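You operate a simulated robot arm through the tools that you are given. There is no shell and no other tool. Be economical: measure what you need, move in short steps, check, and stop when the job is done.

Carry out the task below with a simulated robot arm. There is one attempt and no reset: what you move stays moved.

## Task
Swap the router's net card for the one that the site card names.
Fine: router off for the swap, on again after; the old card goes into the rack's free slot.

The check looks at the end state, three seconds after you hand in, the way a careful person would. Anything else that was tipped, shoved, dropped, spilled or broken makes it a failure.

## Robot
A 7-joint arm with a two-finger gripper, hanging from a carriage that runs on a rail from [-2463, 8] to [17, 0] (x, y) and turns from -346 to 342 degrees about z. Base frame: it is fixed where the carriage stands at the start and does not move with it; the origin is on the floor, on the carriage's upright axis, x ahead of it, y to its left, z up; the surface under the hand at the start is at about z = 800. Units: mm, degrees, N and s.
With the tool pointing down near the work surface it reaches from about 460 to 800 mm from the robot's upright axis, wherever it stands. Its first joint turns from -143.0 to 143.0 degrees. Places, roughly: card slot [800, -100, 800]; charge breaker [1000, 100, 1100]; desk breaker [1000, 200, 1100]; distribution box [1100, 100, 1100]; earth clamp knob [700, 600, 600]; free slot of the card rack [700, 100, 800]; grey battery switch [700, -500, 900]; light breaker [1000, 200, 1100]; main breaker [1000, 300, 1100]; router switch [800, -200, 900]; uplink breaker [1000, 100, 1100]; work lamp switch [1000, -500, 1100]. Payload 1.37 kg.
The tool frame sits at the grasp point between the pads (the TCP): z along the fingers, y along the line on which they close. The tips reach 16 mm beyond it. Largest opening 92 mm; the body of the gripper starts 74 mm behind the TCP.
Orientation is told as [roll, pitch, yaw] about the base's x, y, z axes, in that order, counted from this pose: with the fingers straight down and closing along the base's y, the tool's x points along the base's -x, its y along +y and its z along -z.

## Interface
- The arm moves only by the tool move_arm. Its argument "series" is one flat list of numbers, 6 for each row, row after row: the shift along the base's x, y, z in units of 400 mm (1.0 is 400 mm), then the turn, a rotation vector about the base's x, y, z in units of 120 degrees (1.0 is 120 degrees). In form: [tx, ty, tz, rx, ry, rz, tx, ty, tz, rx, ry, rz, ...]. A call has 1 to 12 rows; each row is the pose to reach, as a shift and turn from the pose commanded when the call began. "grip" is the closure in counts, from 0 (fully open) to 255 (shut), set as the call begins (left out, the last holds). A call with a number of a shift or a turn outside -1 to 1 is refused whole. A row lasts 0.2 s, in which the tool goes at most 50 mm and 8.6 degrees; a call with a longer step from one row to the next is refused whole, and so is a gripper value outside its range. A pose out of reach is approached as far as the arm can. The call stops where the force on the tool passes 40 N (or 10 N more than at its start, if that is more) or the arm is blocked; 0.2 s more then pass. Each finger halts on what it meets, pressing with about 23 N; the grip force reading is that of the motor and also rises with nothing between the fingers. The clock runs only during rows and for 0.2 s after the last one: add rows that repeat a pose to give the fingers time. The reply holds the time, the measured pose of the TCP, the force on the tool along the base axes, the opening and the grip force, in the units named above and with some noise, with the torque about the TCP (base axes, N m) and any sound that the robot's microphone picked up, and new pictures: "show" is both (left out), scene, wrist or none.
- Cameras (640 x 400 px; columns grow to the right, rows downward): "scene" is now at [295, -10.5, 1620.6]; the picture's right is [-0.13, -0.99, 0.00], its down [-0.80, 0.11, -0.59] and it looks along [0.59, -0.08, -0.81] (base axes); focal length 257 px, centre (320, 200). "wrist" rides on the gripper at [71, 19, -111] in the tool frame; the picture's right is [-0.26, 0.97, 0.00], its down [-0.78, -0.21, -0.59] and it looks along [-0.57, -0.15, 0.81] (tool axes); focal length 280 px, centre (320, 200). There is no depth. A picture from a camera that has moved, and an enlarged one, comes with that camera's place and axes in the base frame and with its lens.
- move_column(by): slides the trunk up (or, below 0, down) by that many mm; the arm and the scene camera ride with it, the base frame stays. It gives what a move gives, with no picture.
- steer(legs): drives the robot by 1 to 6 legs, each [ahead, left, turn to the left] in mm, mm and degrees, along the robot's own axes; the way and the turn of a leg run together, so that a leg with both is an arc; at most 1500 mm and 180 degrees a leg. The arm and the cameras ride along, it lands a little off, and it stops where it bumps. It keeps to its track: a leg is cut to what the track allows. It gives what a move gives, and a new picture of the scene camera.
- head_to(pan, tilt): turns the head with the scene camera to pan (to the left, within 155 degrees either way) and tilt (down, from -29 to 69), counted from straight ahead of the robot. It gives what a move gives, and a new picture of the scene camera.
- close_up(camera, box): a new picture of the part [left, top, right, bottom] of that camera's present view, enlarged. The clock stands still meanwhile.
- hand_in(): hands the job in; it is judged then, once.

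Work in short steps. Places have to be worked out from the pictures, the camera data and where the tool is seen: move nearer, look again, correct. Check each grasp and each placing, and mend what went wrong. You have 120 turns and 260 pictures in all, those below and enlarged ones among them. Open the gripper and draw the arm clear of the work before you hand the job in, unless the task says otherwise; then end with one line.

The tools are called after "Request:" as a command line: name --argument value ..., lists and objects as JSON in quotes. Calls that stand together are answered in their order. move_arm: Moves the arm, as the interface text tells. Its arguments: {"type":"object","properties":{"series":{"type":"array","items":{"type":"number"}},"grip":{"type":"number"},"show":{"type":"string","enum":["both","scene","wrist","none"]}},"required":["series"]} The other tools are called the same way: move_column (by) slides the trunk up or down; steer (legs) drives the base; head_to (pan, tilt) turns the head that bears the scene camera; close_up (camera, box) takes an enlarged picture of a part of a camera's view; hand_in () hands the job in.

At the start:

```text
time_s: 0.0
position: [740.6, -298.8, 1185.0]
orientation: [0.0, 0.0, 0.0]
wrist_force: [0.1, 0.2, -0.6]
wrist_torque: [-0.04, 0.03, -0.01]
grip_width: 92.1
grip_force: 0.2
trunk travel left (down, up): [-275.0, 306.0]
robot x, y, heading: [-0.8, -2.8, 0.1]
head pan, tilt: [-7.6, 53.7]
```

scene: 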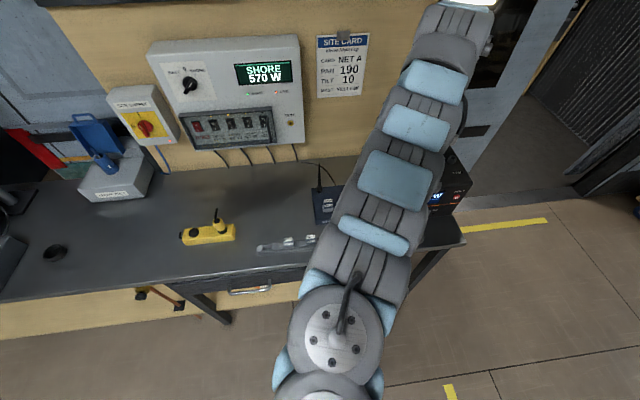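
wrist: 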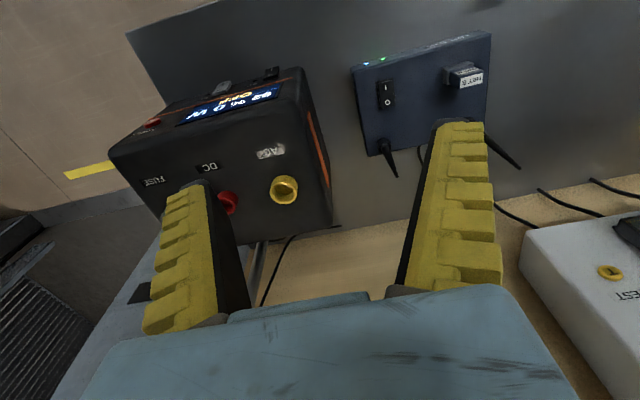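

The site card is readable in the scene view, and the router shows in the wrist view. I enlarge the site card, the panel, the rack and the router.

Request:
close_up --camera "scene" --box '[300, 25, 390, 105]'

Request:
close_up --camera "scene" --box '[230, 150, 350, 270]'

Request:
close_up --camera "wrist" --box '[330, 20, 530, 180]'

Request:
close_up --camera "scene" --box '[140, 30, 310, 160]'

```text
5.00 times, centred on (345, 65) of scene
camera zoom: at [295.0, -10.5, 1620.6], right [-0.13, -0.99, 0.0], down [-0.8, 0.11, -0.59], along [0.59, -0.08, -0.81], focal length 1284 px, centre (195, 875)
```

zoom: 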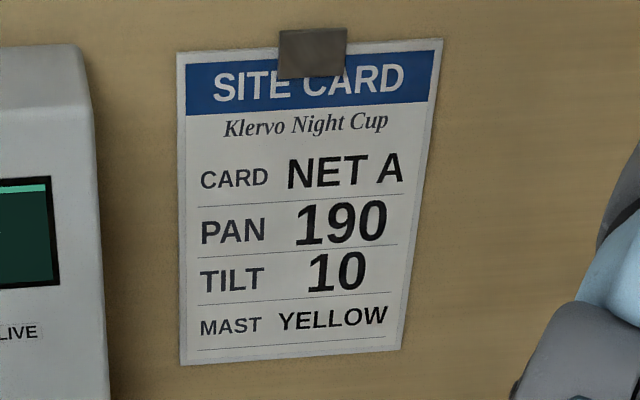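

```text
3.33 times, centred on (290, 210) of scene
camera zoom: at [295.0, -10.5, 1620.6], right [-0.13, -0.99, 0.0], down [-0.8, 0.11, -0.59], along [0.59, -0.08, -0.81], focal length 856 px, centre (420, 167)
```

zoom: 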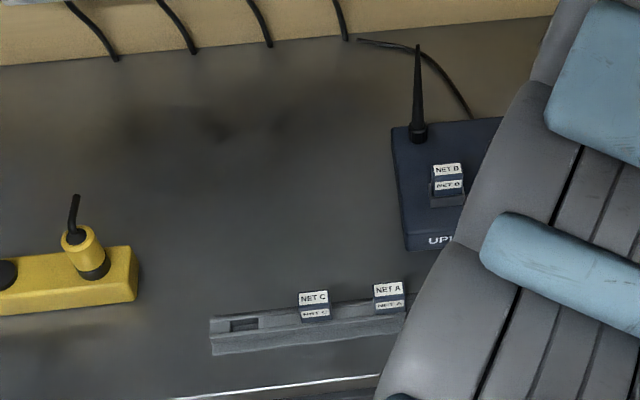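

```text
2.50 times, centred on (430, 100) of wrist
camera zoom: at [670.2, -279.4, 1296.1], right [0.26, 0.97, 0.0], down [0.78, -0.21, 0.59], along [0.57, -0.15, -0.81], focal length 701 px, centre (45, 450)
```

zoom: 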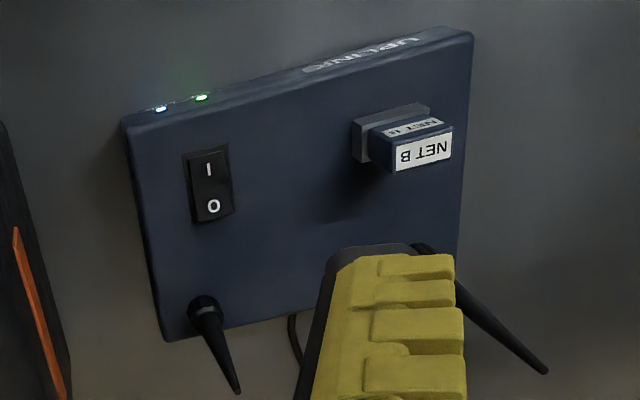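

```text
3.08 times, centred on (225, 95) of scene
camera zoom: at [295.0, -10.5, 1620.6], right [-0.13, -0.99, 0.0], down [-0.8, 0.11, -0.59], along [0.59, -0.08, -0.81], focal length 790 px, centre (612, 523)
```

zoom: 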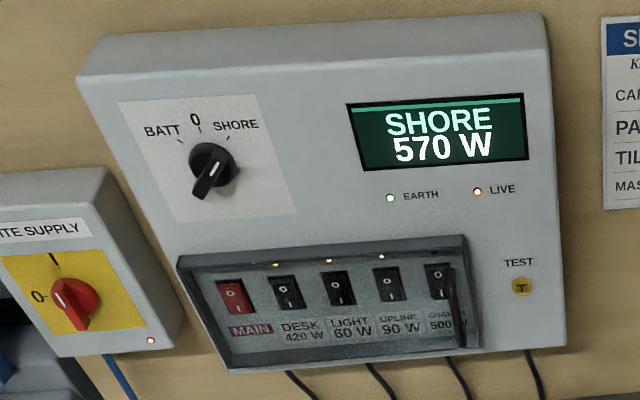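

The card to fit is NET A. NET B is in the router, NET C and NET A are in the rack, and the rack's left slot is free. I move the hand nearer so the wrist camera sees the router between the fingers.

Request:
move_arm --series '[-0.02, 0.074, -0.068, 0, 0, 0, -0.04, 0.148, -0.136, 0, 0, 0, -0.06, 0.222, -0.204, 0, 0, 0, -0.08, 0.296, -0.272, 0, 0, 0, -0.1, 0.37, -0.34, 0, 0, 0]'

```text
time_s: 1.2
position: [710.0, -186.2, 1082.4]
orientation: [-0.1, 0.0, 0.0]
wrist_force: [0.5, 0.0, 0.4]
wrist_torque: [0.0, -0.02, 0.02]
grip_width: 92.1
grip_force: 0.1
out of reach, approached as far as the arm can: row 4, 5
trunk travel left (down, up): [-275.0, 306.0]
robot x, y, heading: [1.8, -0.0, -0.0]
head pan, tilt: [-7.6, 53.7]
camera scene: at [295.0, -10.3, 1620.6], right [-0.13, -0.99, 0.0], down [-0.8, 0.11, -0.59], along [0.59, -0.08, -0.81], focal length 257 px, centre (320, 200)
camera wrist: at [639.3, -167.9, 1193.7], right [0.26, 0.97, 0.0], down [0.78, -0.21, 0.59], along [0.57, -0.15, -0.81], focal length 280 px, centre (320, 200)
```

scene: 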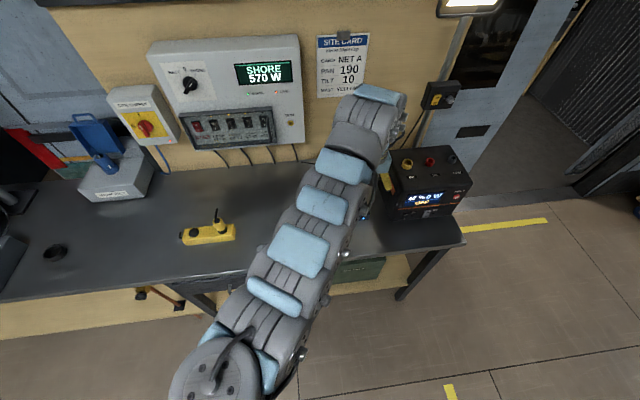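
wrist: 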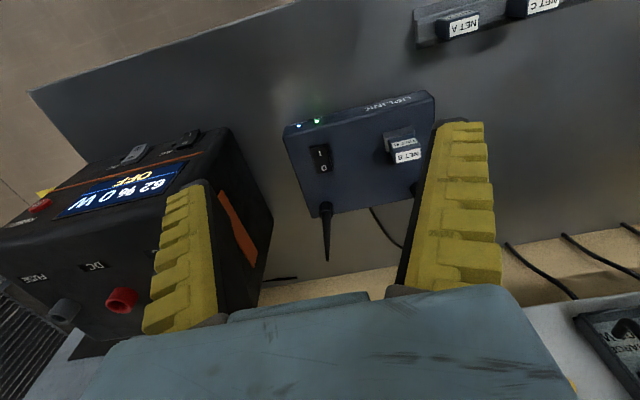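

The trunk limits how low the arm goes, so I lower it by 120.

Request:
move_column --by -120

Request:
close_up --camera "wrist" --box '[0, 0, 640, 400]'

```text
time_s: 2.7
position: [710.2, -186.8, 964.1]
orientation: [0.0, 0.1, -0.1]
wrist_force: [-0.3, 0.5, -0.1]
wrist_torque: [0.03, 0.04, 0.0]
grip_width: 91.9
grip_force: 0.0
trunk travel left (down, up): [-155.0, 426.0]
robot x, y, heading: [0.3, -3.1, 0.1]
head pan, tilt: [-7.6, 53.7]
```

```text
1.00 times, centred on (320, 200) of wrist (not enlarged: the box is as wide or as high as the picture)
camera zoom: at [639.6, -168.4, 1074.0], right [0.26, 0.97, 0.0], down [0.78, -0.21, 0.59], along [0.57, -0.15, -0.81], focal length 280 px, centre (320, 200)
```

zoom: 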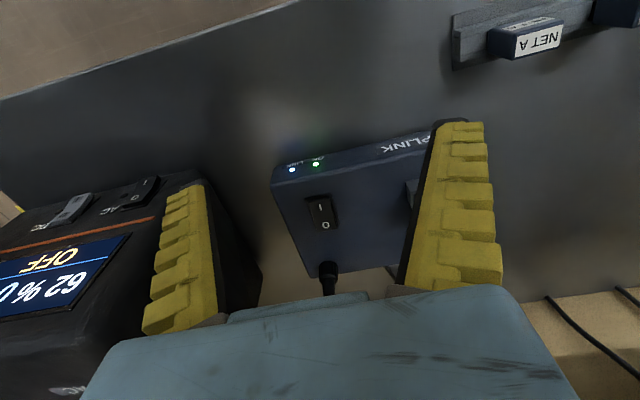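

Triangulating the two wrist views puts the rocker at about (818, -214, 843) and the NET B card at about (812, -108, 889). NET A is at about (699, -37, 868). I raise the hand and yaw it by -90 so one open finger can press the rocker's far "O" end.

Request:
move_arm --series '[0, 0, 0.025, 0, 0, -0.0682, 0, 0, 0.05, 0, 0, -0.1364, 0, 0, 0.075, 0, 0, -0.2046, 0, 0, 0.1, 0, 0, -0.2727, 0, 0, 0.125, 0, 0, -0.3409, 0, 0, 0.15, 0, 0, -0.4091, 0, 0, 0.175, 0, 0, -0.4773, 0, 0, 0.2, 0, 0, -0.5455, 0, 0, 0.22, 0, 0, -0.6136, 0, 0, 0.23, 0, 0, -0.6818, 0, 0, 0.25, 0, 0, -0.75]' --show "wrist"

Request:
move_column --by -100

Request:
steer --legs '[[16, 0, 0]]'

```text
time_s: 5.1
position: [709.8, -186.0, 1063.7]
orientation: [0.0, 0.0, -90.0]
wrist_force: [-0.1, -0.2, -0.4]
wrist_torque: [0.03, -0.03, -0.01]
grip_width: 91.7
grip_force: 0.0
trunk travel left (down, up): [-155.0, 426.0]
robot x, y, heading: [1.0, 2.2, -0.3]
head pan, tilt: [-7.6, 53.7]
camera wrist: at [729.9, -116.2, 1174.3], right [0.96, -0.26, 0.0], down [-0.21, -0.78, 0.59], along [-0.16, -0.57, -0.81], focal length 280 px, centre (320, 200)
```

wrist: 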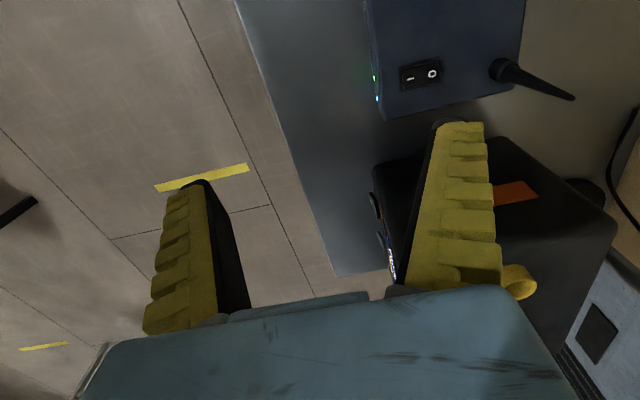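

```text
time_s: 6.4
position: [711.1, -185.7, 963.2]
orientation: [0.1, -0.1, -90.0]
wrist_force: [0.3, -1.1, 0.4]
wrist_torque: [0.0, 0.01, -0.01]
grip_width: 91.9
grip_force: 0.0
trunk travel left (down, up): [-55.0, 526.0]
robot x, y, heading: [0.9, 3.7, -0.5]
head pan, tilt: [-7.6, 53.7]
```

```text
time_s: 7.2
position: [725.2, -186.7, 964.1]
orientation: [0.0, 0.0, -90.1]
wrist_force: [0.0, -0.5, 0.3]
wrist_torque: [0.01, 0.03, -0.02]
grip_width: 91.8
grip_force: 0.0
trunk travel left (down, up): [-55.0, 526.0]
robot x, y, heading: [14.2, 1.2, -0.1]
head pan, tilt: [-7.6, 53.7]
camera scene: at [309.1, -10.6, 1400.7], right [-0.13, -0.99, 0.0], down [-0.8, 0.11, -0.59], along [0.59, -0.08, -0.81], focal length 257 px, centre (320, 200)
```

scene: 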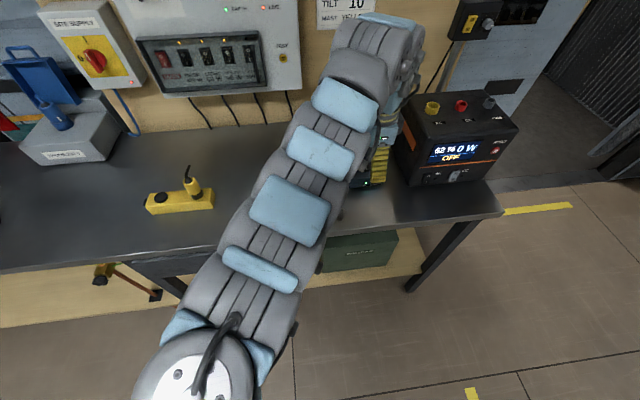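

The yawed view gives the O end at (828, -215). I bring the far finger over it, with the tip about 30 mm above.

Request:
move_arm --series '[0.045, -0.025, -0.06, 0, 0, 0, 0.09, -0.05, -0.12, 0, 0, 0, 0.1325, -0.07, -0.18, 0, 0, 0, 0.1325, -0.07, -0.18, 0, 0, 0]'

```text
time_s: 8.2
position: [775.8, -214.3, 889.9]
orientation: [0.0, -0.1, -90.0]
wrist_force: [-0.5, 0.4, 0.0]
wrist_torque: [0.0, 0.0, -0.01]
grip_width: 91.9
grip_force: 0.1
trunk travel left (down, up): [-55.0, 526.0]
robot x, y, heading: [15.1, 0.8, 0.1]
head pan, tilt: [-7.6, 53.7]
camera scene: at [308.8, -10.7, 1400.6], right [-0.13, -0.99, 0.0], down [-0.8, 0.11, -0.59], along [0.59, -0.08, -0.81], focal length 257 px, centre (320, 200)
camera wrist: at [796.1, -144.1, 1001.1], right [0.96, -0.26, 0.0], down [-0.21, -0.78, 0.59], along [-0.15, -0.57, -0.81], focal length 280 px, centre (320, 200)
```

scene: 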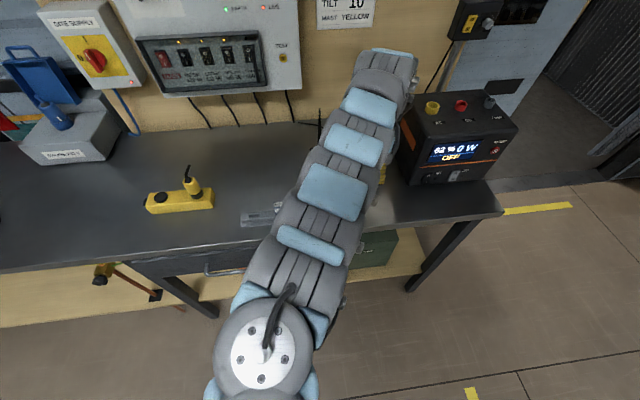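
wrist: 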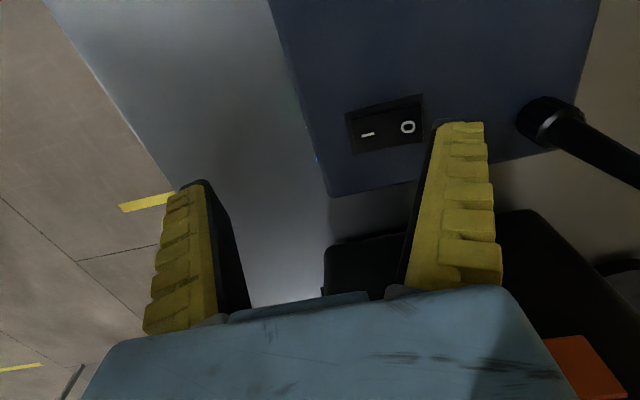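

The O legend is at about (829, -217) and the finger should be over it, though visually it seems slightly further out. I lower by 16 and look closely before pressing.

Request:
move_arm --series '[0, 0, -0.02, 0, 0, 0, 0, 0, -0.04, 0, 0, 0]' --show "none"

Request:
close_up --camera "wrist" --box '[280, 80, 520, 230]'

```text
time_s: 8.8
position: [777.6, -213.6, 875.3]
orientation: [-0.1, -0.1, -90.0]
wrist_force: [-0.8, -0.1, -0.8]
wrist_torque: [0.01, 0.01, 0.02]
grip_width: 91.9
grip_force: 0.0
trunk travel left (down, up): [-55.0, 526.0]
robot x, y, heading: [14.2, -1.3, -0.0]
head pan, tilt: [-7.6, 53.7]
```

```text
2.67 times, centred on (400, 155) of wrist
camera zoom: at [796.6, -143.2, 985.6], right [0.97, -0.26, 0.0], down [-0.21, -0.78, 0.59], along [-0.15, -0.57, -0.81], focal length 748 px, centre (107, 320)
```

zoom: 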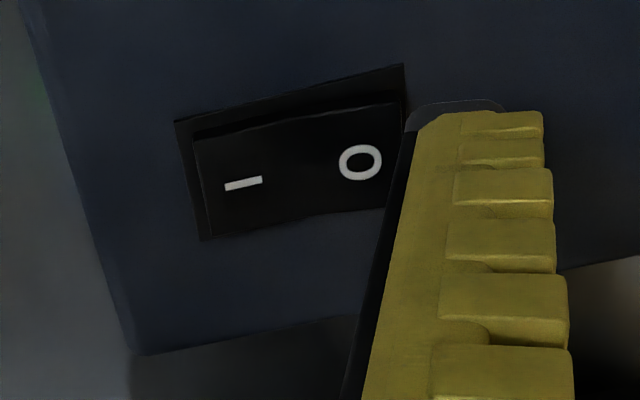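

From here both the nominal and the apparent finger positions land on the O half. I press down slowly.

Request:
move_arm --series '[-0.005, -0.005, -0.015, 0, 0, 0, -0.005, -0.005, -0.03, 0, 0, 0, -0.005, -0.005, -0.04, 0, 0, 0, -0.005, -0.005, -0.05, 0, 0, 0, -0.005, -0.005, -0.06, 0, 0, 0]' --show "wrist"

```text
time_s: 10.0
position: [782.1, -215.9, 855.0]
orientation: [0.3, 0.0, -89.9]
wrist_force: [11.2, -0.7, 13.9]
wrist_torque: [0.02, -0.78, -0.06]
grip_width: 90.8
grip_force: 0.1
trunk travel left (down, up): [-55.0, 526.0]
robot x, y, heading: [14.5, -0.3, -0.3]
head pan, tilt: [-7.6, 53.7]
camera wrist: at [799.9, -145.6, 965.3], right [0.97, -0.26, 0.01], down [-0.21, -0.78, 0.59], along [-0.15, -0.57, -0.81], focal length 280 px, centre (320, 200)
```

wrist: 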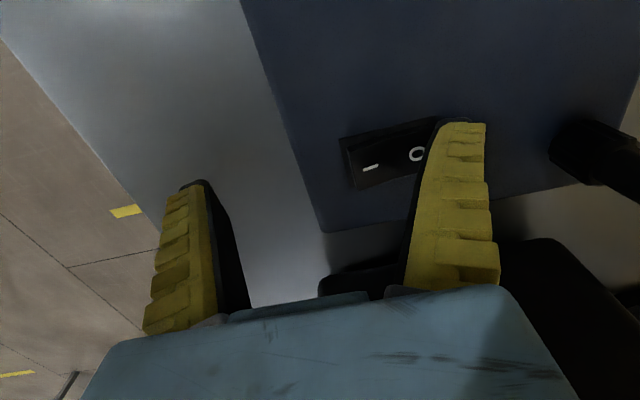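

There is contact at 14 N but no click, and the finger slid forward on the slope. I lift and look at the switch.

Request:
move_arm --series '[0, 0, 0.03, 0, 0, 0, 0, 0, 0.06, 0, 0, 0]' --show "none"

Request:
close_up --camera "wrist" --box '[280, 80, 520, 230]'

```text
time_s: 10.6
position: [774.7, -217.1, 875.0]
orientation: [-0.1, 0.0, -89.9]
wrist_force: [0.1, -0.1, 0.2]
wrist_torque: [-0.03, 0.0, 0.0]
grip_width: 92.0
grip_force: 0.1
trunk travel left (down, up): [-55.0, 526.0]
robot x, y, heading: [13.5, 1.1, 0.1]
head pan, tilt: [-7.6, 53.7]
```

```text
2.67 times, centred on (400, 155) of wrist
camera zoom: at [794.2, -147.2, 985.9], right [0.96, -0.26, 0.0], down [-0.21, -0.78, 0.59], along [-0.16, -0.57, -0.81], focal length 748 px, centre (107, 320)
```

zoom: 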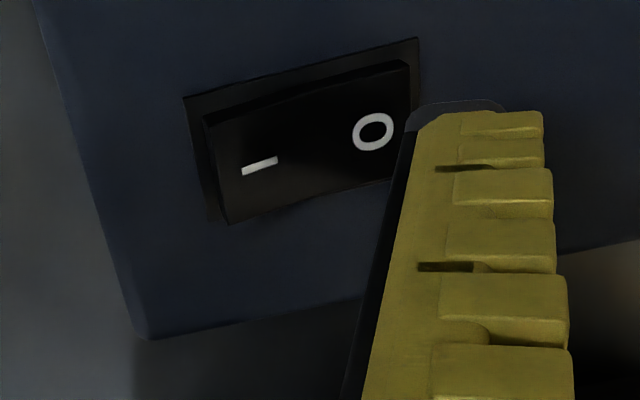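

The rocker now tilts toward O. I lift, turn the yaw back to 0 and move back to inspect the router's LEDs and the NET B card.

Request:
move_arm --series '[0, 0, 0.09, 0, 0, 0.068, 0, 0.02, 0.18, 0, 0, 0.136, 0, 0.06, 0.25, 0, 0, 0.205, -0.02, 0.1, 0.28, 0, 0, 0.273, -0.04, 0.14, 0.3, 0, 0, 0.341, -0.06, 0.18, 0.3, 0, 0, 0.409, -0.08, 0.2, 0.3, 0, 0, 0.477, -0.1, 0.22, 0.3, 0, 0, 0.545, -0.12, 0.25, 0.3, 0, 0, 0.614, -0.14, 0.27, 0.3, 0, 0, 0.682, -0.15, 0.27, 0.3, 0, 0, 0.75]'

```text
time_s: 13.0
position: [725.4, -111.0, 968.5]
orientation: [-0.2, -0.1, 0.3]
wrist_force: [0.2, -0.4, 0.4]
wrist_torque: [0.07, 0.03, 0.03]
grip_width: 92.0
grip_force: 0.1
out of reach, approached as far as the arm can: row 5, 6, 7, 8, 9, 10, 11
trunk travel left (down, up): [-55.0, 526.0]
robot x, y, heading: [14.5, -1.2, -0.1]
head pan, tilt: [-7.6, 53.7]
camera scene: at [308.8, -10.6, 1400.6], right [-0.13, -0.99, 0.0], down [-0.8, 0.11, -0.59], along [0.59, -0.08, -0.81], focal length 257 px, centre (320, 200)
camera wrist: at [655.5, -91.9, 1078.3], right [0.26, 0.97, 0.0], down [0.78, -0.21, 0.59], along [0.57, -0.15, -0.81], focal length 280 px, centre (320, 200)
```

scene: 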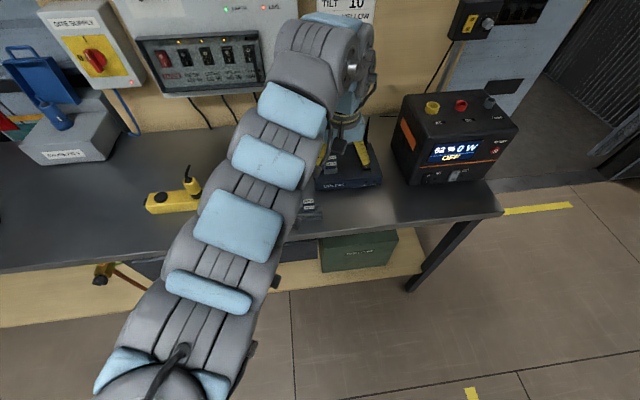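
wrist: 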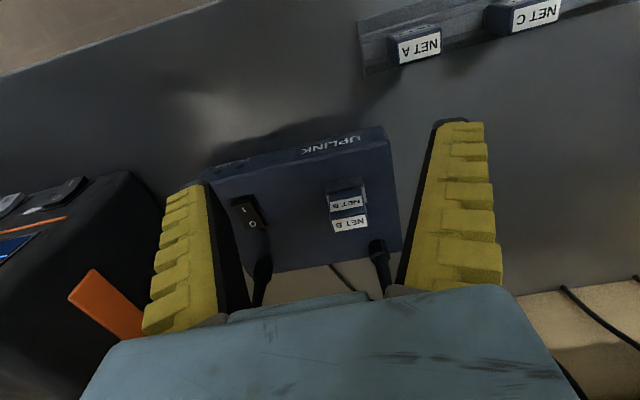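

The router's LEDs look dark. I take close-ups of the router and the rack.

Request:
close_up --camera "wrist" --box '[200, 120, 420, 270]'

Request:
close_up --camera "wrist" --box '[350, 0, 590, 90]'

```text
2.67 times, centred on (310, 195) of wrist
camera zoom: at [655.5, -91.9, 1078.3], right [0.26, 0.97, 0.0], down [0.78, -0.21, 0.59], along [0.57, -0.15, -0.81], focal length 748 px, centre (347, 213)
```

zoom: 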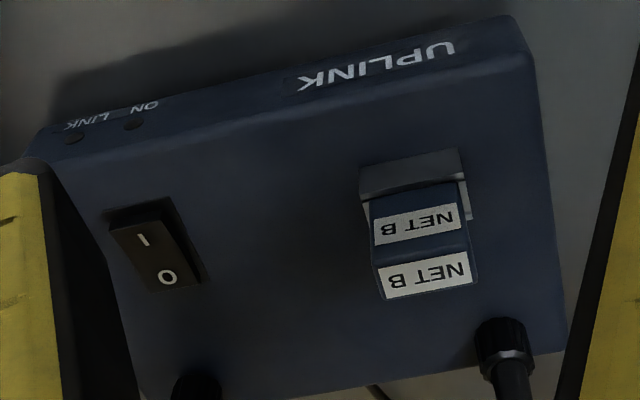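

```text
2.67 times, centred on (470, 45) of wrist
camera zoom: at [655.5, -91.9, 1078.3], right [0.26, 0.97, 0.0], down [0.78, -0.21, 0.59], along [0.57, -0.15, -0.81], focal length 748 px, centre (-80, 613)
```

zoom: 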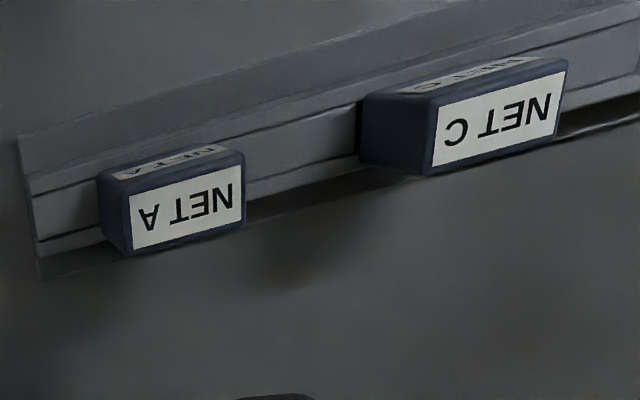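

LEDs are off. The NET B card top is at x 806–820, y -122..-92, z≈897 with yaw ≈0, above a socket rim at about z 858. I move over it at z≈940.

Request:
move_arm --series '[0.05, 0.0, -0.05, 0, 0, 0, 0.14, 0.005, -0.07, 0, 0, 0, 0.222, 0.01, -0.07, 0, 0, 0, 0.222, 0.01, -0.07, 0, 0, 0]' --show "wrist"

```text
time_s: 14.0
position: [815.1, -105.9, 939.1]
orientation: [0.1, 0.0, 0.0]
wrist_force: [0.5, -1.0, -0.3]
wrist_torque: [0.03, -0.02, -0.02]
grip_width: 91.8
grip_force: 0.1
trunk travel left (down, up): [-55.0, 526.0]
robot x, y, heading: [12.2, -4.0, 0.3]
head pan, tilt: [-7.6, 53.7]
camera wrist: at [744.4, -87.7, 1050.0], right [0.26, 0.96, 0.0], down [0.78, -0.21, 0.59], along [0.57, -0.15, -0.81], focal length 280 px, centre (320, 200)
```

wrist: 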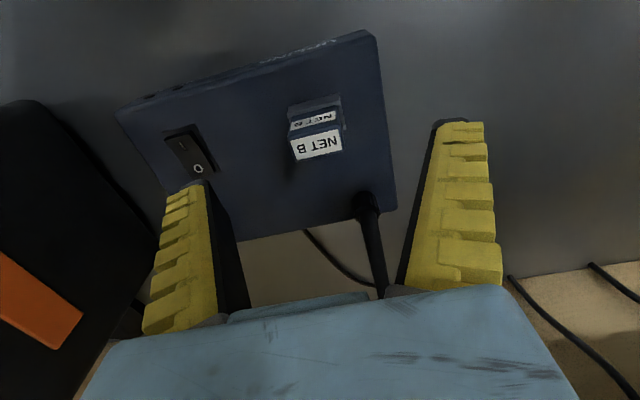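

The hand is centred over the card. I descend so the pads straddle it, tips just above the socket rim.

Request:
move_arm --series '[-0.002, -0.002, -0.05, 0, 0, 0, -0.002, -0.002, -0.1, 0, 0, 0, -0.002, -0.002, -0.145, 0, 0, 0, -0.002, -0.002, -0.145, 0, 0, 0]' --show "wrist"

```text
time_s: 15.0
position: [815.9, -108.1, 880.7]
orientation: [0.0, 0.1, 0.0]
wrist_force: [0.0, 0.3, -1.1]
wrist_torque: [0.0, -0.02, 0.01]
grip_width: 91.8
grip_force: 0.0
trunk travel left (down, up): [-55.0, 526.0]
robot x, y, heading: [16.1, -1.5, 0.0]
head pan, tilt: [-7.6, 53.7]
camera wrist: at [744.9, -89.0, 992.2], right [0.26, 0.97, 0.0], down [0.78, -0.21, 0.59], along [0.57, -0.15, -0.81], focal length 280 px, centre (320, 200)
```

wrist: 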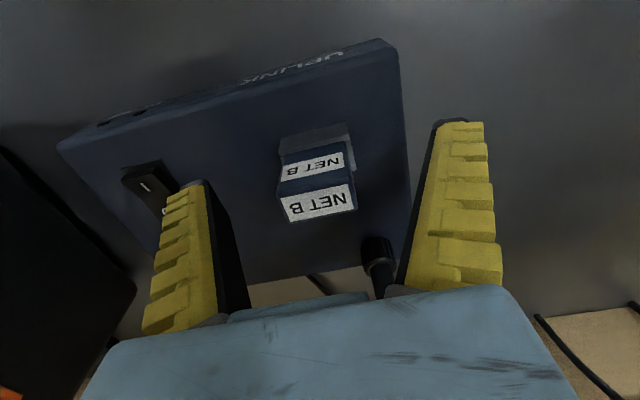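

The card lies between the pads and centred. I close the gripper.

Request:
move_arm --series '[0, 0, 0, 0, 0, 0, 0, 0, 0, 0, 0, 0, 0, 0, 0, 0, 0, 0, 0, 0, 0, 0, 0, 0]' --grip 255 --show "wrist"

```text
time_s: 16.0
position: [815.8, -107.5, 881.7]
orientation: [0.1, 0.0, 0.0]
wrist_force: [-1.5, 0.3, 7.7]
wrist_torque: [0.02, 0.11, -0.01]
grip_width: 25.3
grip_force: 23.4
trunk travel left (down, up): [-55.0, 526.0]
robot x, y, heading: [14.5, 0.7, -0.0]
head pan, tilt: [-7.6, 53.7]
camera wrist: at [745.3, -89.1, 992.7], right [0.26, 0.97, 0.0], down [0.78, -0.21, 0.59], along [0.57, -0.15, -0.81], focal length 280 px, centre (320, 200)
```

wrist: 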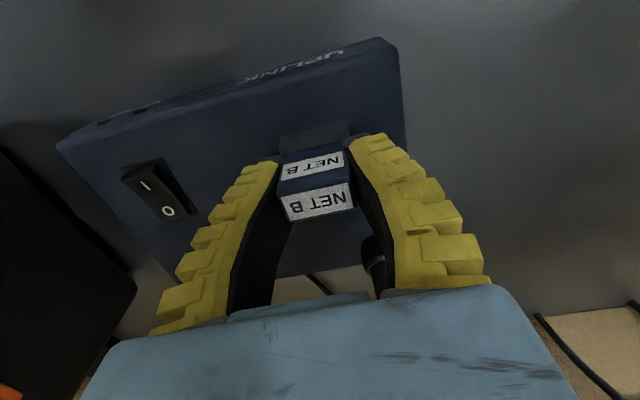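

The card is gripped (opening 25 mm, 23 N). I pull straight up slowly.

Request:
move_arm --series '[0, 0, 0.0125, 0, 0, 0, 0, 0, 0.025, 0, 0, 0, 0, 0, 0.0375, 0, 0, 0, 0, 0, 0.05, 0, 0, 0, 0, 0, 0.075, 0, 0, 0, 0, 0, 0.1, 0, 0, 0]' --show "wrist"

```text
time_s: 17.4
position: [813.6, -108.3, 920.5]
orientation: [0.0, 0.1, 0.0]
wrist_force: [0.2, 0.1, 0.0]
wrist_torque: [0.0, -0.03, -0.01]
grip_width: 23.3
grip_force: 22.6
trunk travel left (down, up): [-55.0, 526.0]
robot x, y, heading: [14.8, 0.1, 0.0]
head pan, tilt: [-7.6, 53.7]
camera wrist: at [744.0, -89.3, 1032.3], right [0.26, 0.96, 0.0], down [0.78, -0.21, 0.59], along [0.57, -0.15, -0.81], focal length 280 px, centre (320, 200)
```

wrist: 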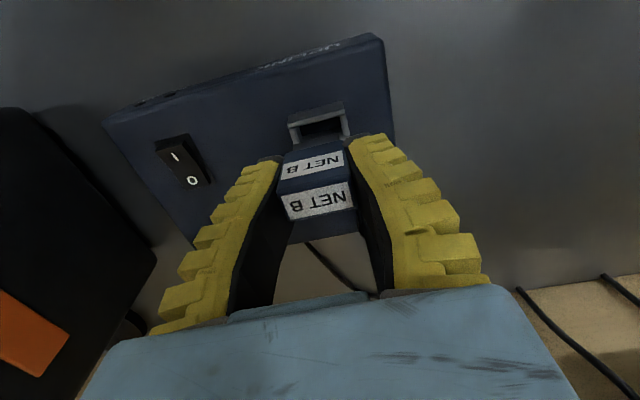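

The card came out clean. I carry it up and back to look at the rack's free slot.

Request:
move_arm --series '[-0.05, 0.0, 0.08, 0, 0, 0, -0.15, 0.06, 0.1, 0, 0, 0, -0.23, 0.13, 0.1, 0, 0, 0, -0.32, 0.2, 0.1, 0, 0, 0, -0.38, 0.27, 0.1, 0, 0, 0, -0.43, 0.32, 0.1, 0, 0, 0, -0.43, 0.32, 0.1, 0, 0, 0]'

```text
time_s: 19.0
position: [727.2, -8.0, 962.5]
orientation: [0.0, 0.0, 0.0]
wrist_force: [0.0, -0.9, -0.3]
wrist_torque: [0.01, 0.02, -0.02]
grip_width: 23.0
grip_force: 22.8
out of reach, approached as far as the arm can: row 3, 4, 5, 6, 7
trunk travel left (down, up): [-55.0, 526.0]
robot x, y, heading: [11.4, 0.5, 0.0]
head pan, tilt: [-7.6, 53.7]
camera scene: at [308.7, -10.6, 1400.6], right [-0.13, -0.99, 0.0], down [-0.8, 0.11, -0.59], along [0.59, -0.08, -0.81], focal length 257 px, centre (320, 200)
camera wrist: at [656.1, 11.6, 1073.8], right [0.26, 0.97, 0.0], down [0.78, -0.21, 0.59], along [0.57, -0.15, -0.81], focal length 280 px, centre (320, 200)
```

scene: 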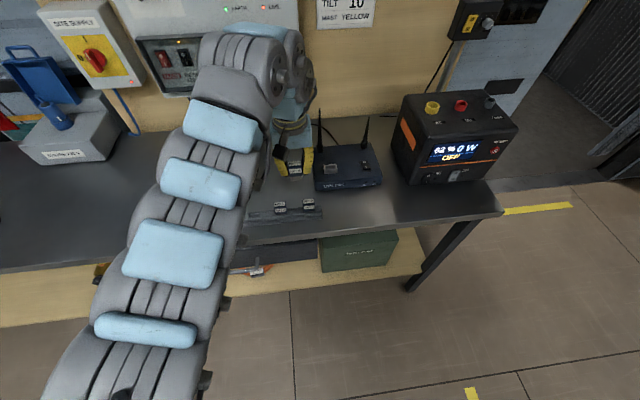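
wrist: 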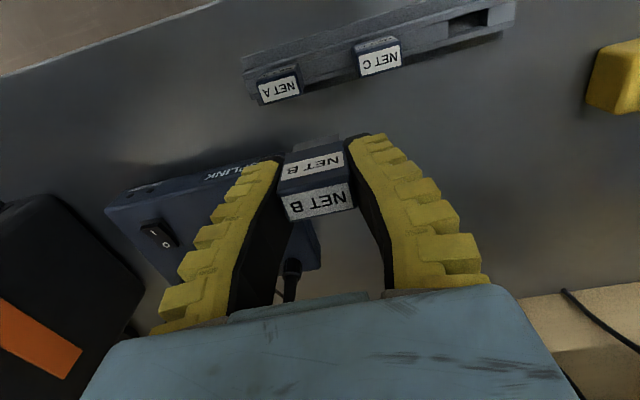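

The rack is visible with the free slot at the right in this view. I enlarge it.

Request:
close_up --camera "wrist" --box '[230, 0, 530, 110]'

Request:
close_up --camera "scene" --box '[230, 110, 390, 230]'

```text
2.13 times, centred on (380, 55) of wrist
camera zoom: at [656.1, 11.6, 1073.8], right [0.26, 0.97, 0.0], down [0.78, -0.21, 0.59], along [0.57, -0.15, -0.81], focal length 598 px, centre (192, 509)
```

zoom: 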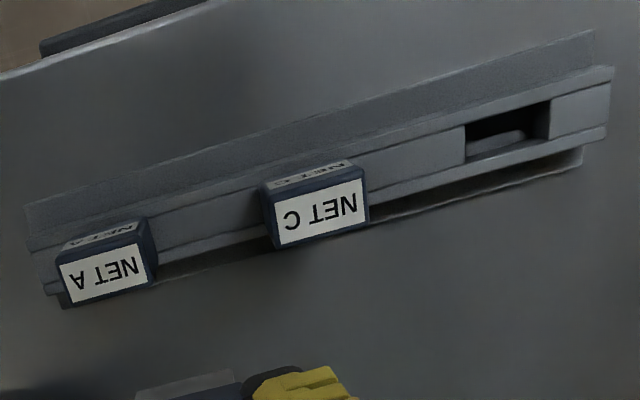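

```text
3.33 times, centred on (310, 170) of scene
camera zoom: at [308.7, -10.6, 1400.6], right [-0.13, -0.99, 0.0], down [-0.8, 0.11, -0.59], along [0.59, -0.08, -0.81], focal length 856 px, centre (353, 300)
```

zoom: 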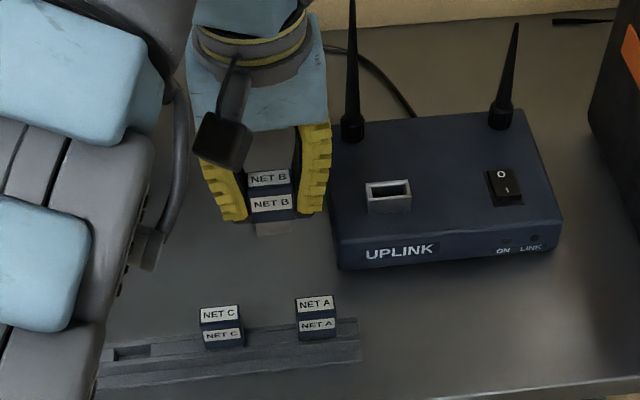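

The rack lies along y with no yaw: NET A is at (702.5, -33), NET C at (703, 43), and the free slot at about (702.7, 119) with its rim near z 817. A seated card's top there is at z≈860. I carry NET B over beside the free slot, keeping above and behind the other cards.

Request:
move_arm --series '[0.02, 0.08, -0.03, 0, 0, 0, 0.02, 0.16, -0.06, 0, 0, 0, 0.02, 0.24, -0.09, 0, 0, 0, 0.02, 0.315, -0.12, 0, 0, 0, -0.02, 0.315, -0.13, 0, 0, 0, -0.055, 0.315, -0.14, 0, 0, 0, -0.055, 0.315, -0.14, 0, 0, 0]'

```text
time_s: 20.6
position: [733.9, 119.7, 916.4]
orientation: [-0.1, 0.0, -0.1]
wrist_force: [-0.4, 0.0, -1.0]
wrist_torque: [-0.01, -0.03, -0.01]
grip_width: 23.0
grip_force: 23.2
out of reach, approached as far as the arm can: row 5, 6, 7
trunk travel left (down, up): [-55.0, 526.0]
robot x, y, heading: [12.5, -2.7, 0.0]
head pan, tilt: [-7.6, 53.7]
camera scene: at [308.8, -10.5, 1400.6], right [-0.13, -0.99, 0.0], down [-0.8, 0.11, -0.59], along [0.59, -0.08, -0.81], focal length 257 px, centre (320, 200)
camera wrist: at [663.6, 139.1, 1026.3], right [0.26, 0.97, 0.0], down [0.78, -0.21, 0.59], along [0.57, -0.15, -0.81], focal length 280 px, centre (320, 200)
```

scene: 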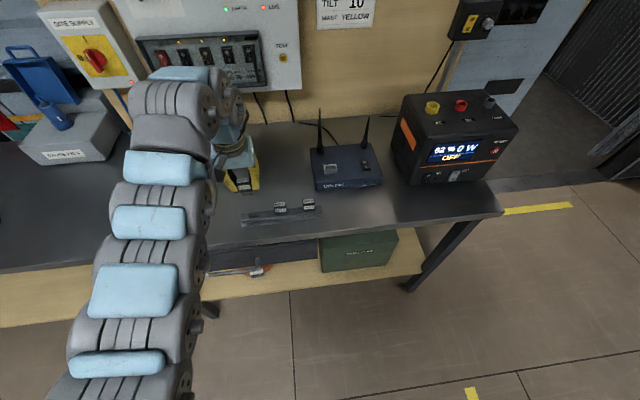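
wrist: 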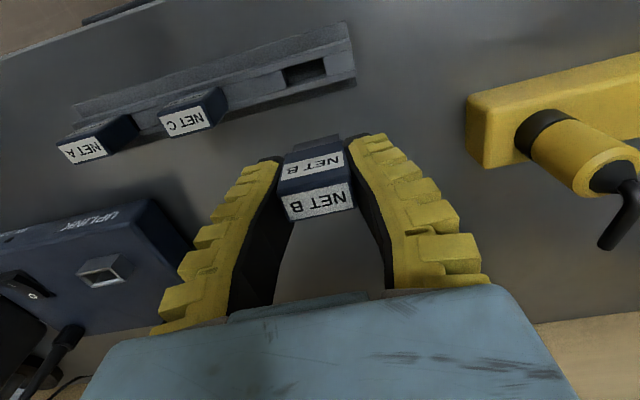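

The arm won't retract further with this trunk height, so I back the carriage up by 60 mm. The hand rides at z 916, clear of the cards.

Request:
steer --legs '[[-60, 0, 0]]'

```text
time_s: 21.6
position: [673.0, 119.7, 915.4]
orientation: [0.1, 0.0, 0.0]
wrist_force: [0.5, -0.6, -0.2]
wrist_torque: [0.03, -0.02, 0.02]
grip_width: 23.3
grip_force: 22.9
trunk travel left (down, up): [-55.0, 526.0]
robot x, y, heading: [-43.8, 3.2, 0.0]
head pan, tilt: [-7.6, 53.7]
camera scene: at [248.7, -10.5, 1400.4], right [-0.13, -0.99, 0.0], down [-0.8, 0.11, -0.59], along [0.59, -0.08, -0.81], focal length 257 px, centre (320, 200)
```

scene: 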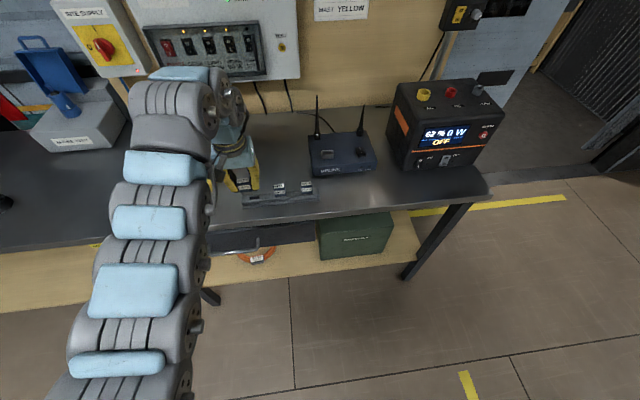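

Now I bring the card over the slot at z≈882.

Request:
move_arm --series '[0.04, -0.001, -0.02, 0, 0, 0, 0.08, -0.002, -0.05, 0, 0, 0, 0.08, -0.002, -0.085, 0, 0, 0, 0.08, -0.002, -0.085, 0, 0, 0]'

Request:
close_up --camera "wrist" --box '[200, 80, 440, 230]'

Request:
close_up --camera "scene" --box '[220, 140, 330, 220]'

```text
time_s: 22.6
position: [706.9, 118.1, 881.2]
orientation: [0.1, 0.0, 0.1]
wrist_force: [-0.5, -0.4, -0.4]
wrist_torque: [0.0, -0.01, -0.01]
grip_width: 23.4
grip_force: 22.7
trunk travel left (down, up): [-55.0, 526.0]
robot x, y, heading: [-44.4, -1.1, 0.1]
head pan, tilt: [-7.6, 53.7]
camera scene: at [249.1, -10.5, 1400.6], right [-0.13, -0.99, 0.0], down [-0.8, 0.11, -0.59], along [0.59, -0.08, -0.81], focal length 257 px, centre (320, 200)
camera wrist: at [637.0, 137.9, 991.5], right [0.26, 0.97, 0.0], down [0.78, -0.21, 0.59], along [0.57, -0.15, -0.81], focal length 280 px, centre (320, 200)
```

scene: 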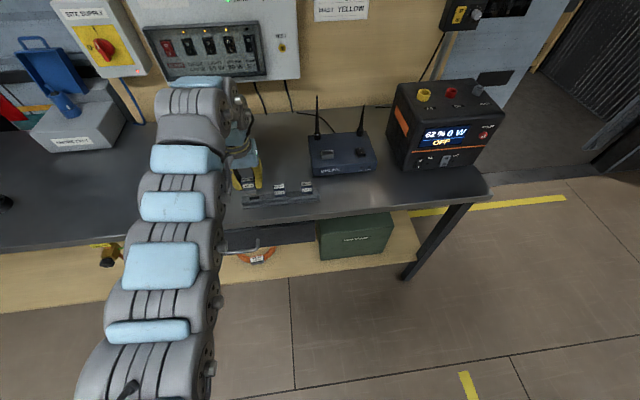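
wrist: 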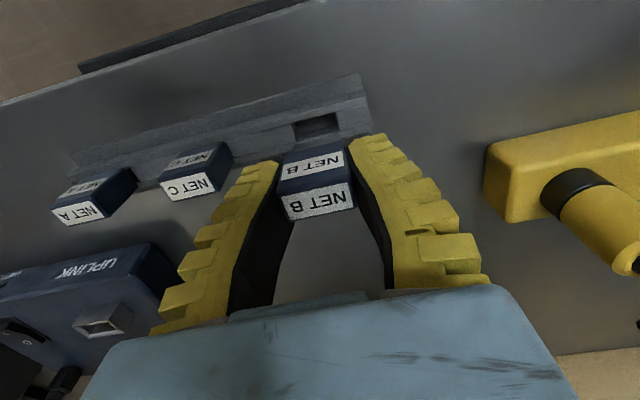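

```text
2.67 times, centred on (320, 155) of wrist
camera zoom: at [637.0, 137.9, 991.5], right [0.26, 0.97, 0.0], down [0.78, -0.21, 0.59], along [0.57, -0.15, -0.81], focal length 748 px, centre (320, 320)
```

zoom: 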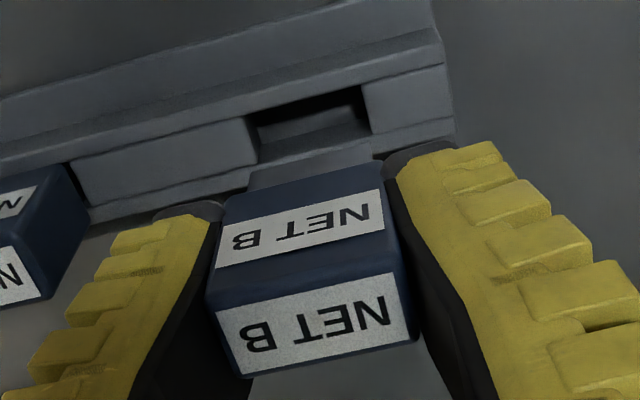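

```text
5.00 times, centred on (275, 180) of scene
camera zoom: at [249.1, -10.5, 1400.6], right [-0.13, -0.99, 0.0], down [-0.8, 0.11, -0.59], along [0.59, -0.08, -0.81], focal length 1284 px, centre (545, 300)
```

zoom: 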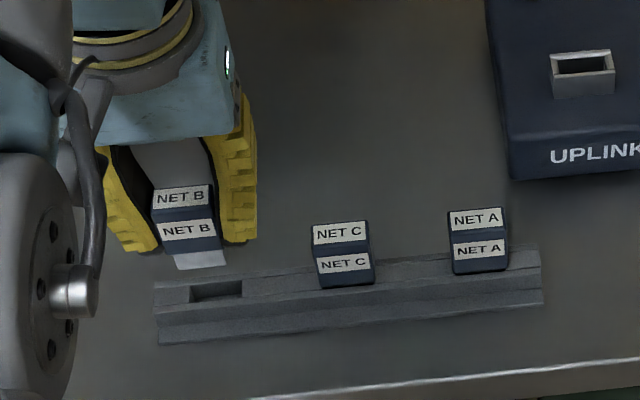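

The card is within 1–2 mm of the slot in both views. I shift by (-1.5, -1) and lower to just above the rim to compare again.

Request:
move_arm --series '[-0.004, -0.0025, -0.02, 0, 0, 0, -0.004, -0.0025, -0.04, 0, 0, 0, -0.004, -0.0025, -0.04, 0, 0, 0]' --show "none"

Request:
close_up --camera "wrist" --box '[200, 80, 440, 230]'

Request:
close_up --camera "scene" --box '[220, 150, 300, 210]'

```text
time_s: 23.4
position: [705.1, 117.7, 864.8]
orientation: [0.0, 0.0, 0.0]
wrist_force: [-0.2, -0.1, 0.3]
wrist_torque: [-0.01, -0.01, -0.02]
grip_width: 23.3
grip_force: 23.5
trunk travel left (down, up): [-55.0, 526.0]
robot x, y, heading: [-43.3, 0.7, 0.0]
head pan, tilt: [-7.6, 53.7]
```

```text
2.67 times, centred on (320, 155) of wrist
camera zoom: at [634.2, 137.0, 975.7], right [0.26, 0.97, 0.0], down [0.78, -0.21, 0.59], along [0.57, -0.15, -0.81], focal length 748 px, centre (320, 320)
```

zoom: 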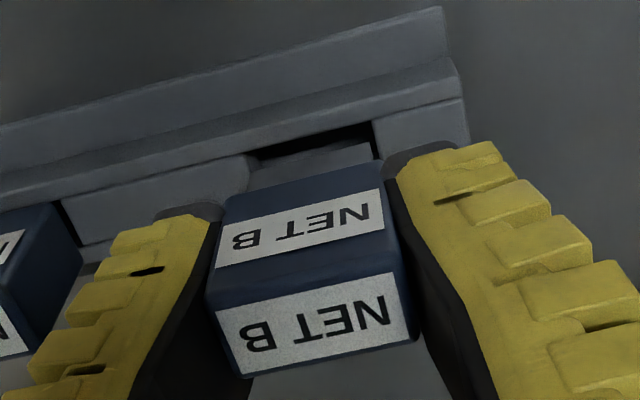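

```text
6.67 times, centred on (260, 180) of scene
camera zoom: at [249.1, -10.5, 1400.6], right [-0.13, -0.99, 0.0], down [-0.8, 0.11, -0.59], along [0.59, -0.08, -0.81], focal length 1712 px, centre (720, 333)
```

zoom: 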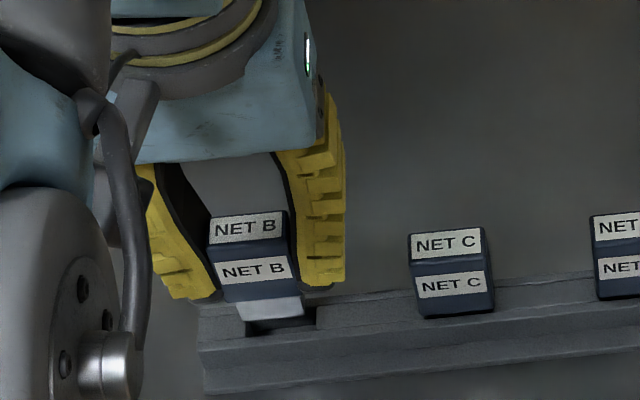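

I zoom in harder on the tab and slot in both views, since the alignment estimates disagree slightly.

Request:
close_up --camera "wrist" --box '[280, 115, 350, 155]'

Request:
close_up --camera "scene" --box '[240, 175, 272, 195]'

```text
9.14 times, centred on (315, 135) of wrist
camera zoom: at [634.2, 137.0, 975.7], right [0.26, 0.97, 0.0], down [0.78, -0.21, 0.59], along [0.57, -0.15, -0.81], focal length 2564 px, centre (366, 794)
```

zoom: 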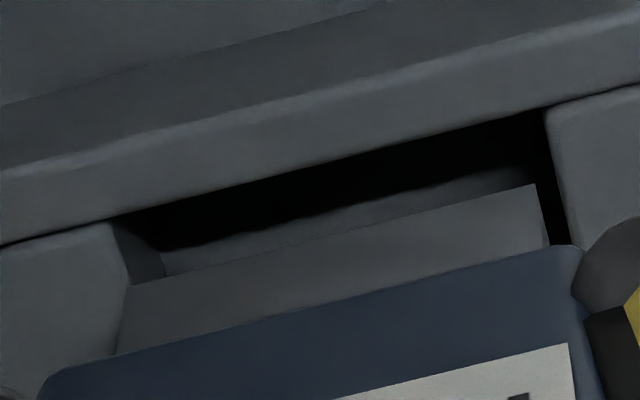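

```text
16.00 times, centred on (256, 185) of scene
camera zoom: at [249.1, -10.5, 1400.6], right [-0.13, -0.99, 0.0], down [-0.8, 0.11, -0.59], along [0.59, -0.08, -0.81], focal length 4109 px, centre (1344, 440)
```

zoom: 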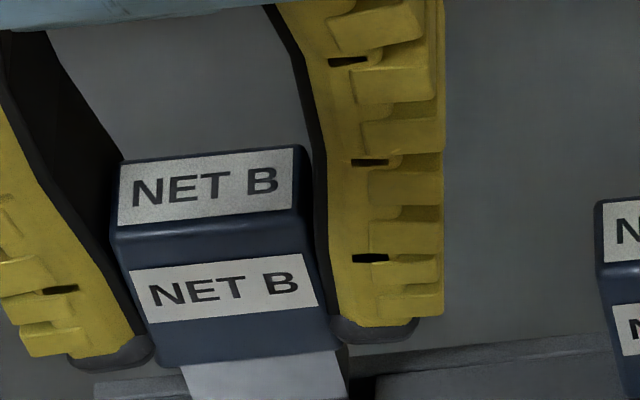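

The high zoom shows the tab centred in the slot in y (about 1.5 mm clearance each side) and inside it in x. I lower it slowly.

Request:
move_arm --series '[0, 0, -0.01, 0, 0, 0, 0, 0, -0.02, 0, 0, 0, 0, 0, -0.03, 0, 0, 0]' --show "none"

Request:
close_up --camera "wrist" --box '[270, 105, 370, 165]'

```text
time_s: 24.2
position: [703.8, 117.2, 853.1]
orientation: [-0.1, 0.0, 0.0]
wrist_force: [1.4, -0.5, 0.9]
wrist_torque: [0.01, -0.05, 0.0]
grip_width: 22.9
grip_force: 23.1
trunk travel left (down, up): [-55.0, 526.0]
robot x, y, heading: [-45.2, -2.5, 0.1]
head pan, tilt: [-7.6, 53.7]
```

```text
6.40 times, centred on (320, 135) of wrist
camera zoom: at [634.2, 136.8, 964.1], right [0.26, 0.96, 0.0], down [0.78, -0.21, 0.59], along [0.57, -0.15, -0.81], focal length 1794 px, centre (320, 616)
```

zoom: 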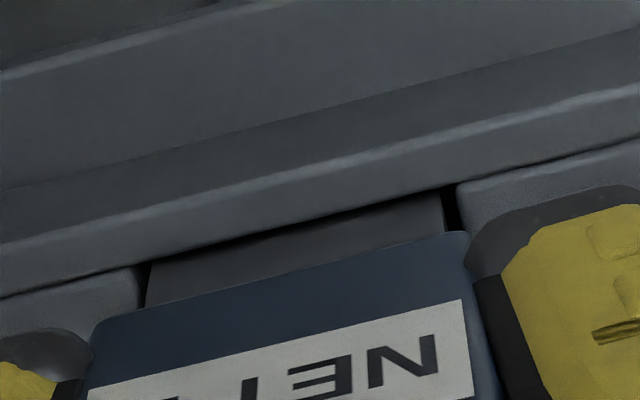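

The tab is in the slot with little force. I continue to the seat, nudging 0.6 mm in +x off the near wall.

Request:
move_arm --series '[0.0015, 0, -0.01, 0, 0, 0, 0.0015, 0, -0.02, 0, 0, 0, 0.0015, 0, -0.025, 0, 0, 0]' --show "wrist"

Request:
close_up --camera "scene" --box '[220, 150, 330, 220]'

```text
time_s: 25.0
position: [706.6, 118.3, 842.5]
orientation: [0.1, 0.0, 0.0]
wrist_force: [0.1, -0.4, -0.1]
wrist_torque: [0.02, -0.03, 0.04]
grip_width: 23.3
grip_force: 22.9
trunk travel left (down, up): [-55.0, 526.0]
robot x, y, heading: [-46.0, -0.9, 0.1]
head pan, tilt: [-7.6, 53.7]
camera wrist: at [635.2, 137.1, 953.8], right [0.26, 0.96, 0.0], down [0.78, -0.21, 0.59], along [0.57, -0.16, -0.81], focal length 280 px, centre (320, 200)
```

wrist: 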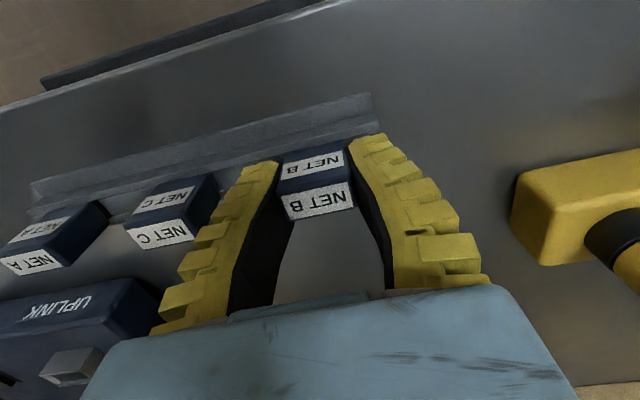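

```text
5.71 times, centred on (275, 185) of scene
camera zoom: at [249.0, -10.5, 1400.6], right [-0.13, -0.99, 0.0], down [-0.8, 0.11, -0.59], along [0.59, -0.08, -0.81], focal length 1468 px, centre (577, 286)
```

zoom: 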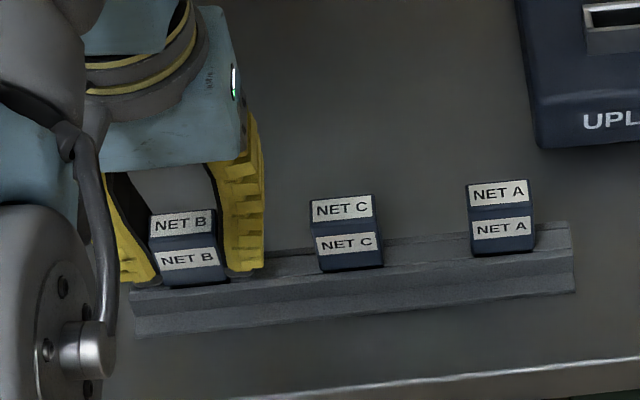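

It is nearly level with its neighbours and not yet touching. I go down in 2 mm steps to feel the seat.

Request:
move_arm --series '[0, 0, -0.005, 0, 0, 0, 0, 0, -0.01, 0, 0, 0, 0, 0, -0.015, 0, 0, 0]' --show "none"

Request:
close_up --camera "scene" --box '[220, 150, 330, 220]'

```text
time_s: 25.8
position: [706.5, 118.2, 838.8]
orientation: [0.0, -0.1, 0.0]
wrist_force: [-4.2, 0.2, 16.5]
wrist_torque: [0.01, 0.22, 0.04]
grip_width: 26.9
grip_force: 22.6
trunk travel left (down, up): [-55.0, 526.0]
robot x, y, heading: [-44.1, 1.8, 0.2]
head pan, tilt: [-7.6, 53.7]
```

```text
5.71 times, centred on (275, 185) of scene
camera zoom: at [249.7, -10.3, 1401.0], right [-0.13, -0.99, 0.0], down [-0.8, 0.11, -0.59], along [0.59, -0.08, -0.81], focal length 1468 px, centre (577, 286)
```

zoom: 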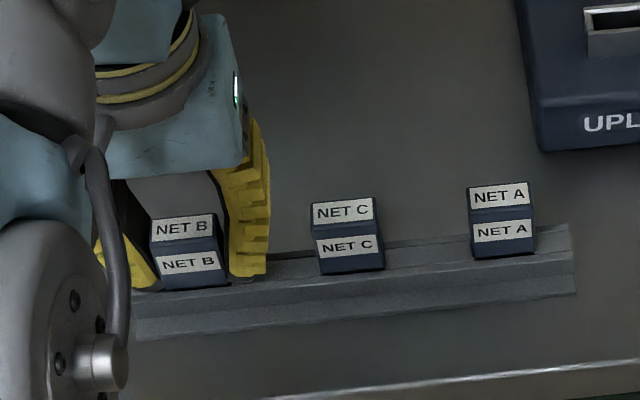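

It is seated (16 N). I relieve 1 mm and open to about 50 mm only, so the fingers miss NET C.

Request:
move_arm --series '[0, 0, 0.005, 0, 0, 0, 0, 0, 0.005, 0, 0, 0, 0, 0, 0.005, 0, 0, 0]' --grip 115 --show "wrist"

```text
time_s: 26.6
position: [704.9, 119.0, 840.2]
orientation: [0.0, 0.1, 0.1]
wrist_force: [0.4, 0.1, -0.4]
wrist_torque: [0.0, -0.01, -0.01]
grip_width: 53.4
grip_force: 2.3
trunk travel left (down, up): [-55.0, 526.0]
robot x, y, heading: [-43.3, -0.7, 0.0]
head pan, tilt: [-7.6, 53.7]
camera wrist: at [634.9, 137.1, 950.6], right [0.26, 0.97, 0.0], down [0.78, -0.21, 0.59], along [0.57, -0.15, -0.81], focal length 280 px, centre (320, 200)
```

wrist: 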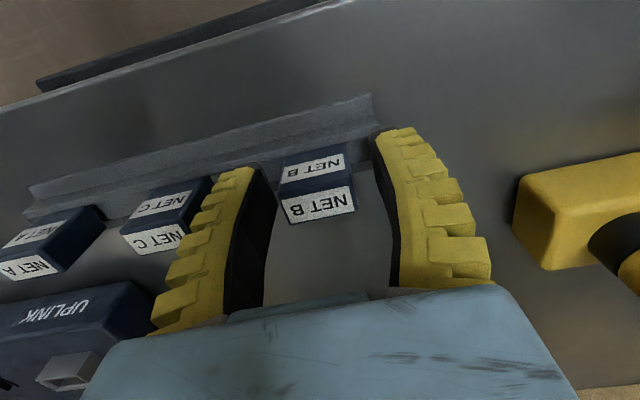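

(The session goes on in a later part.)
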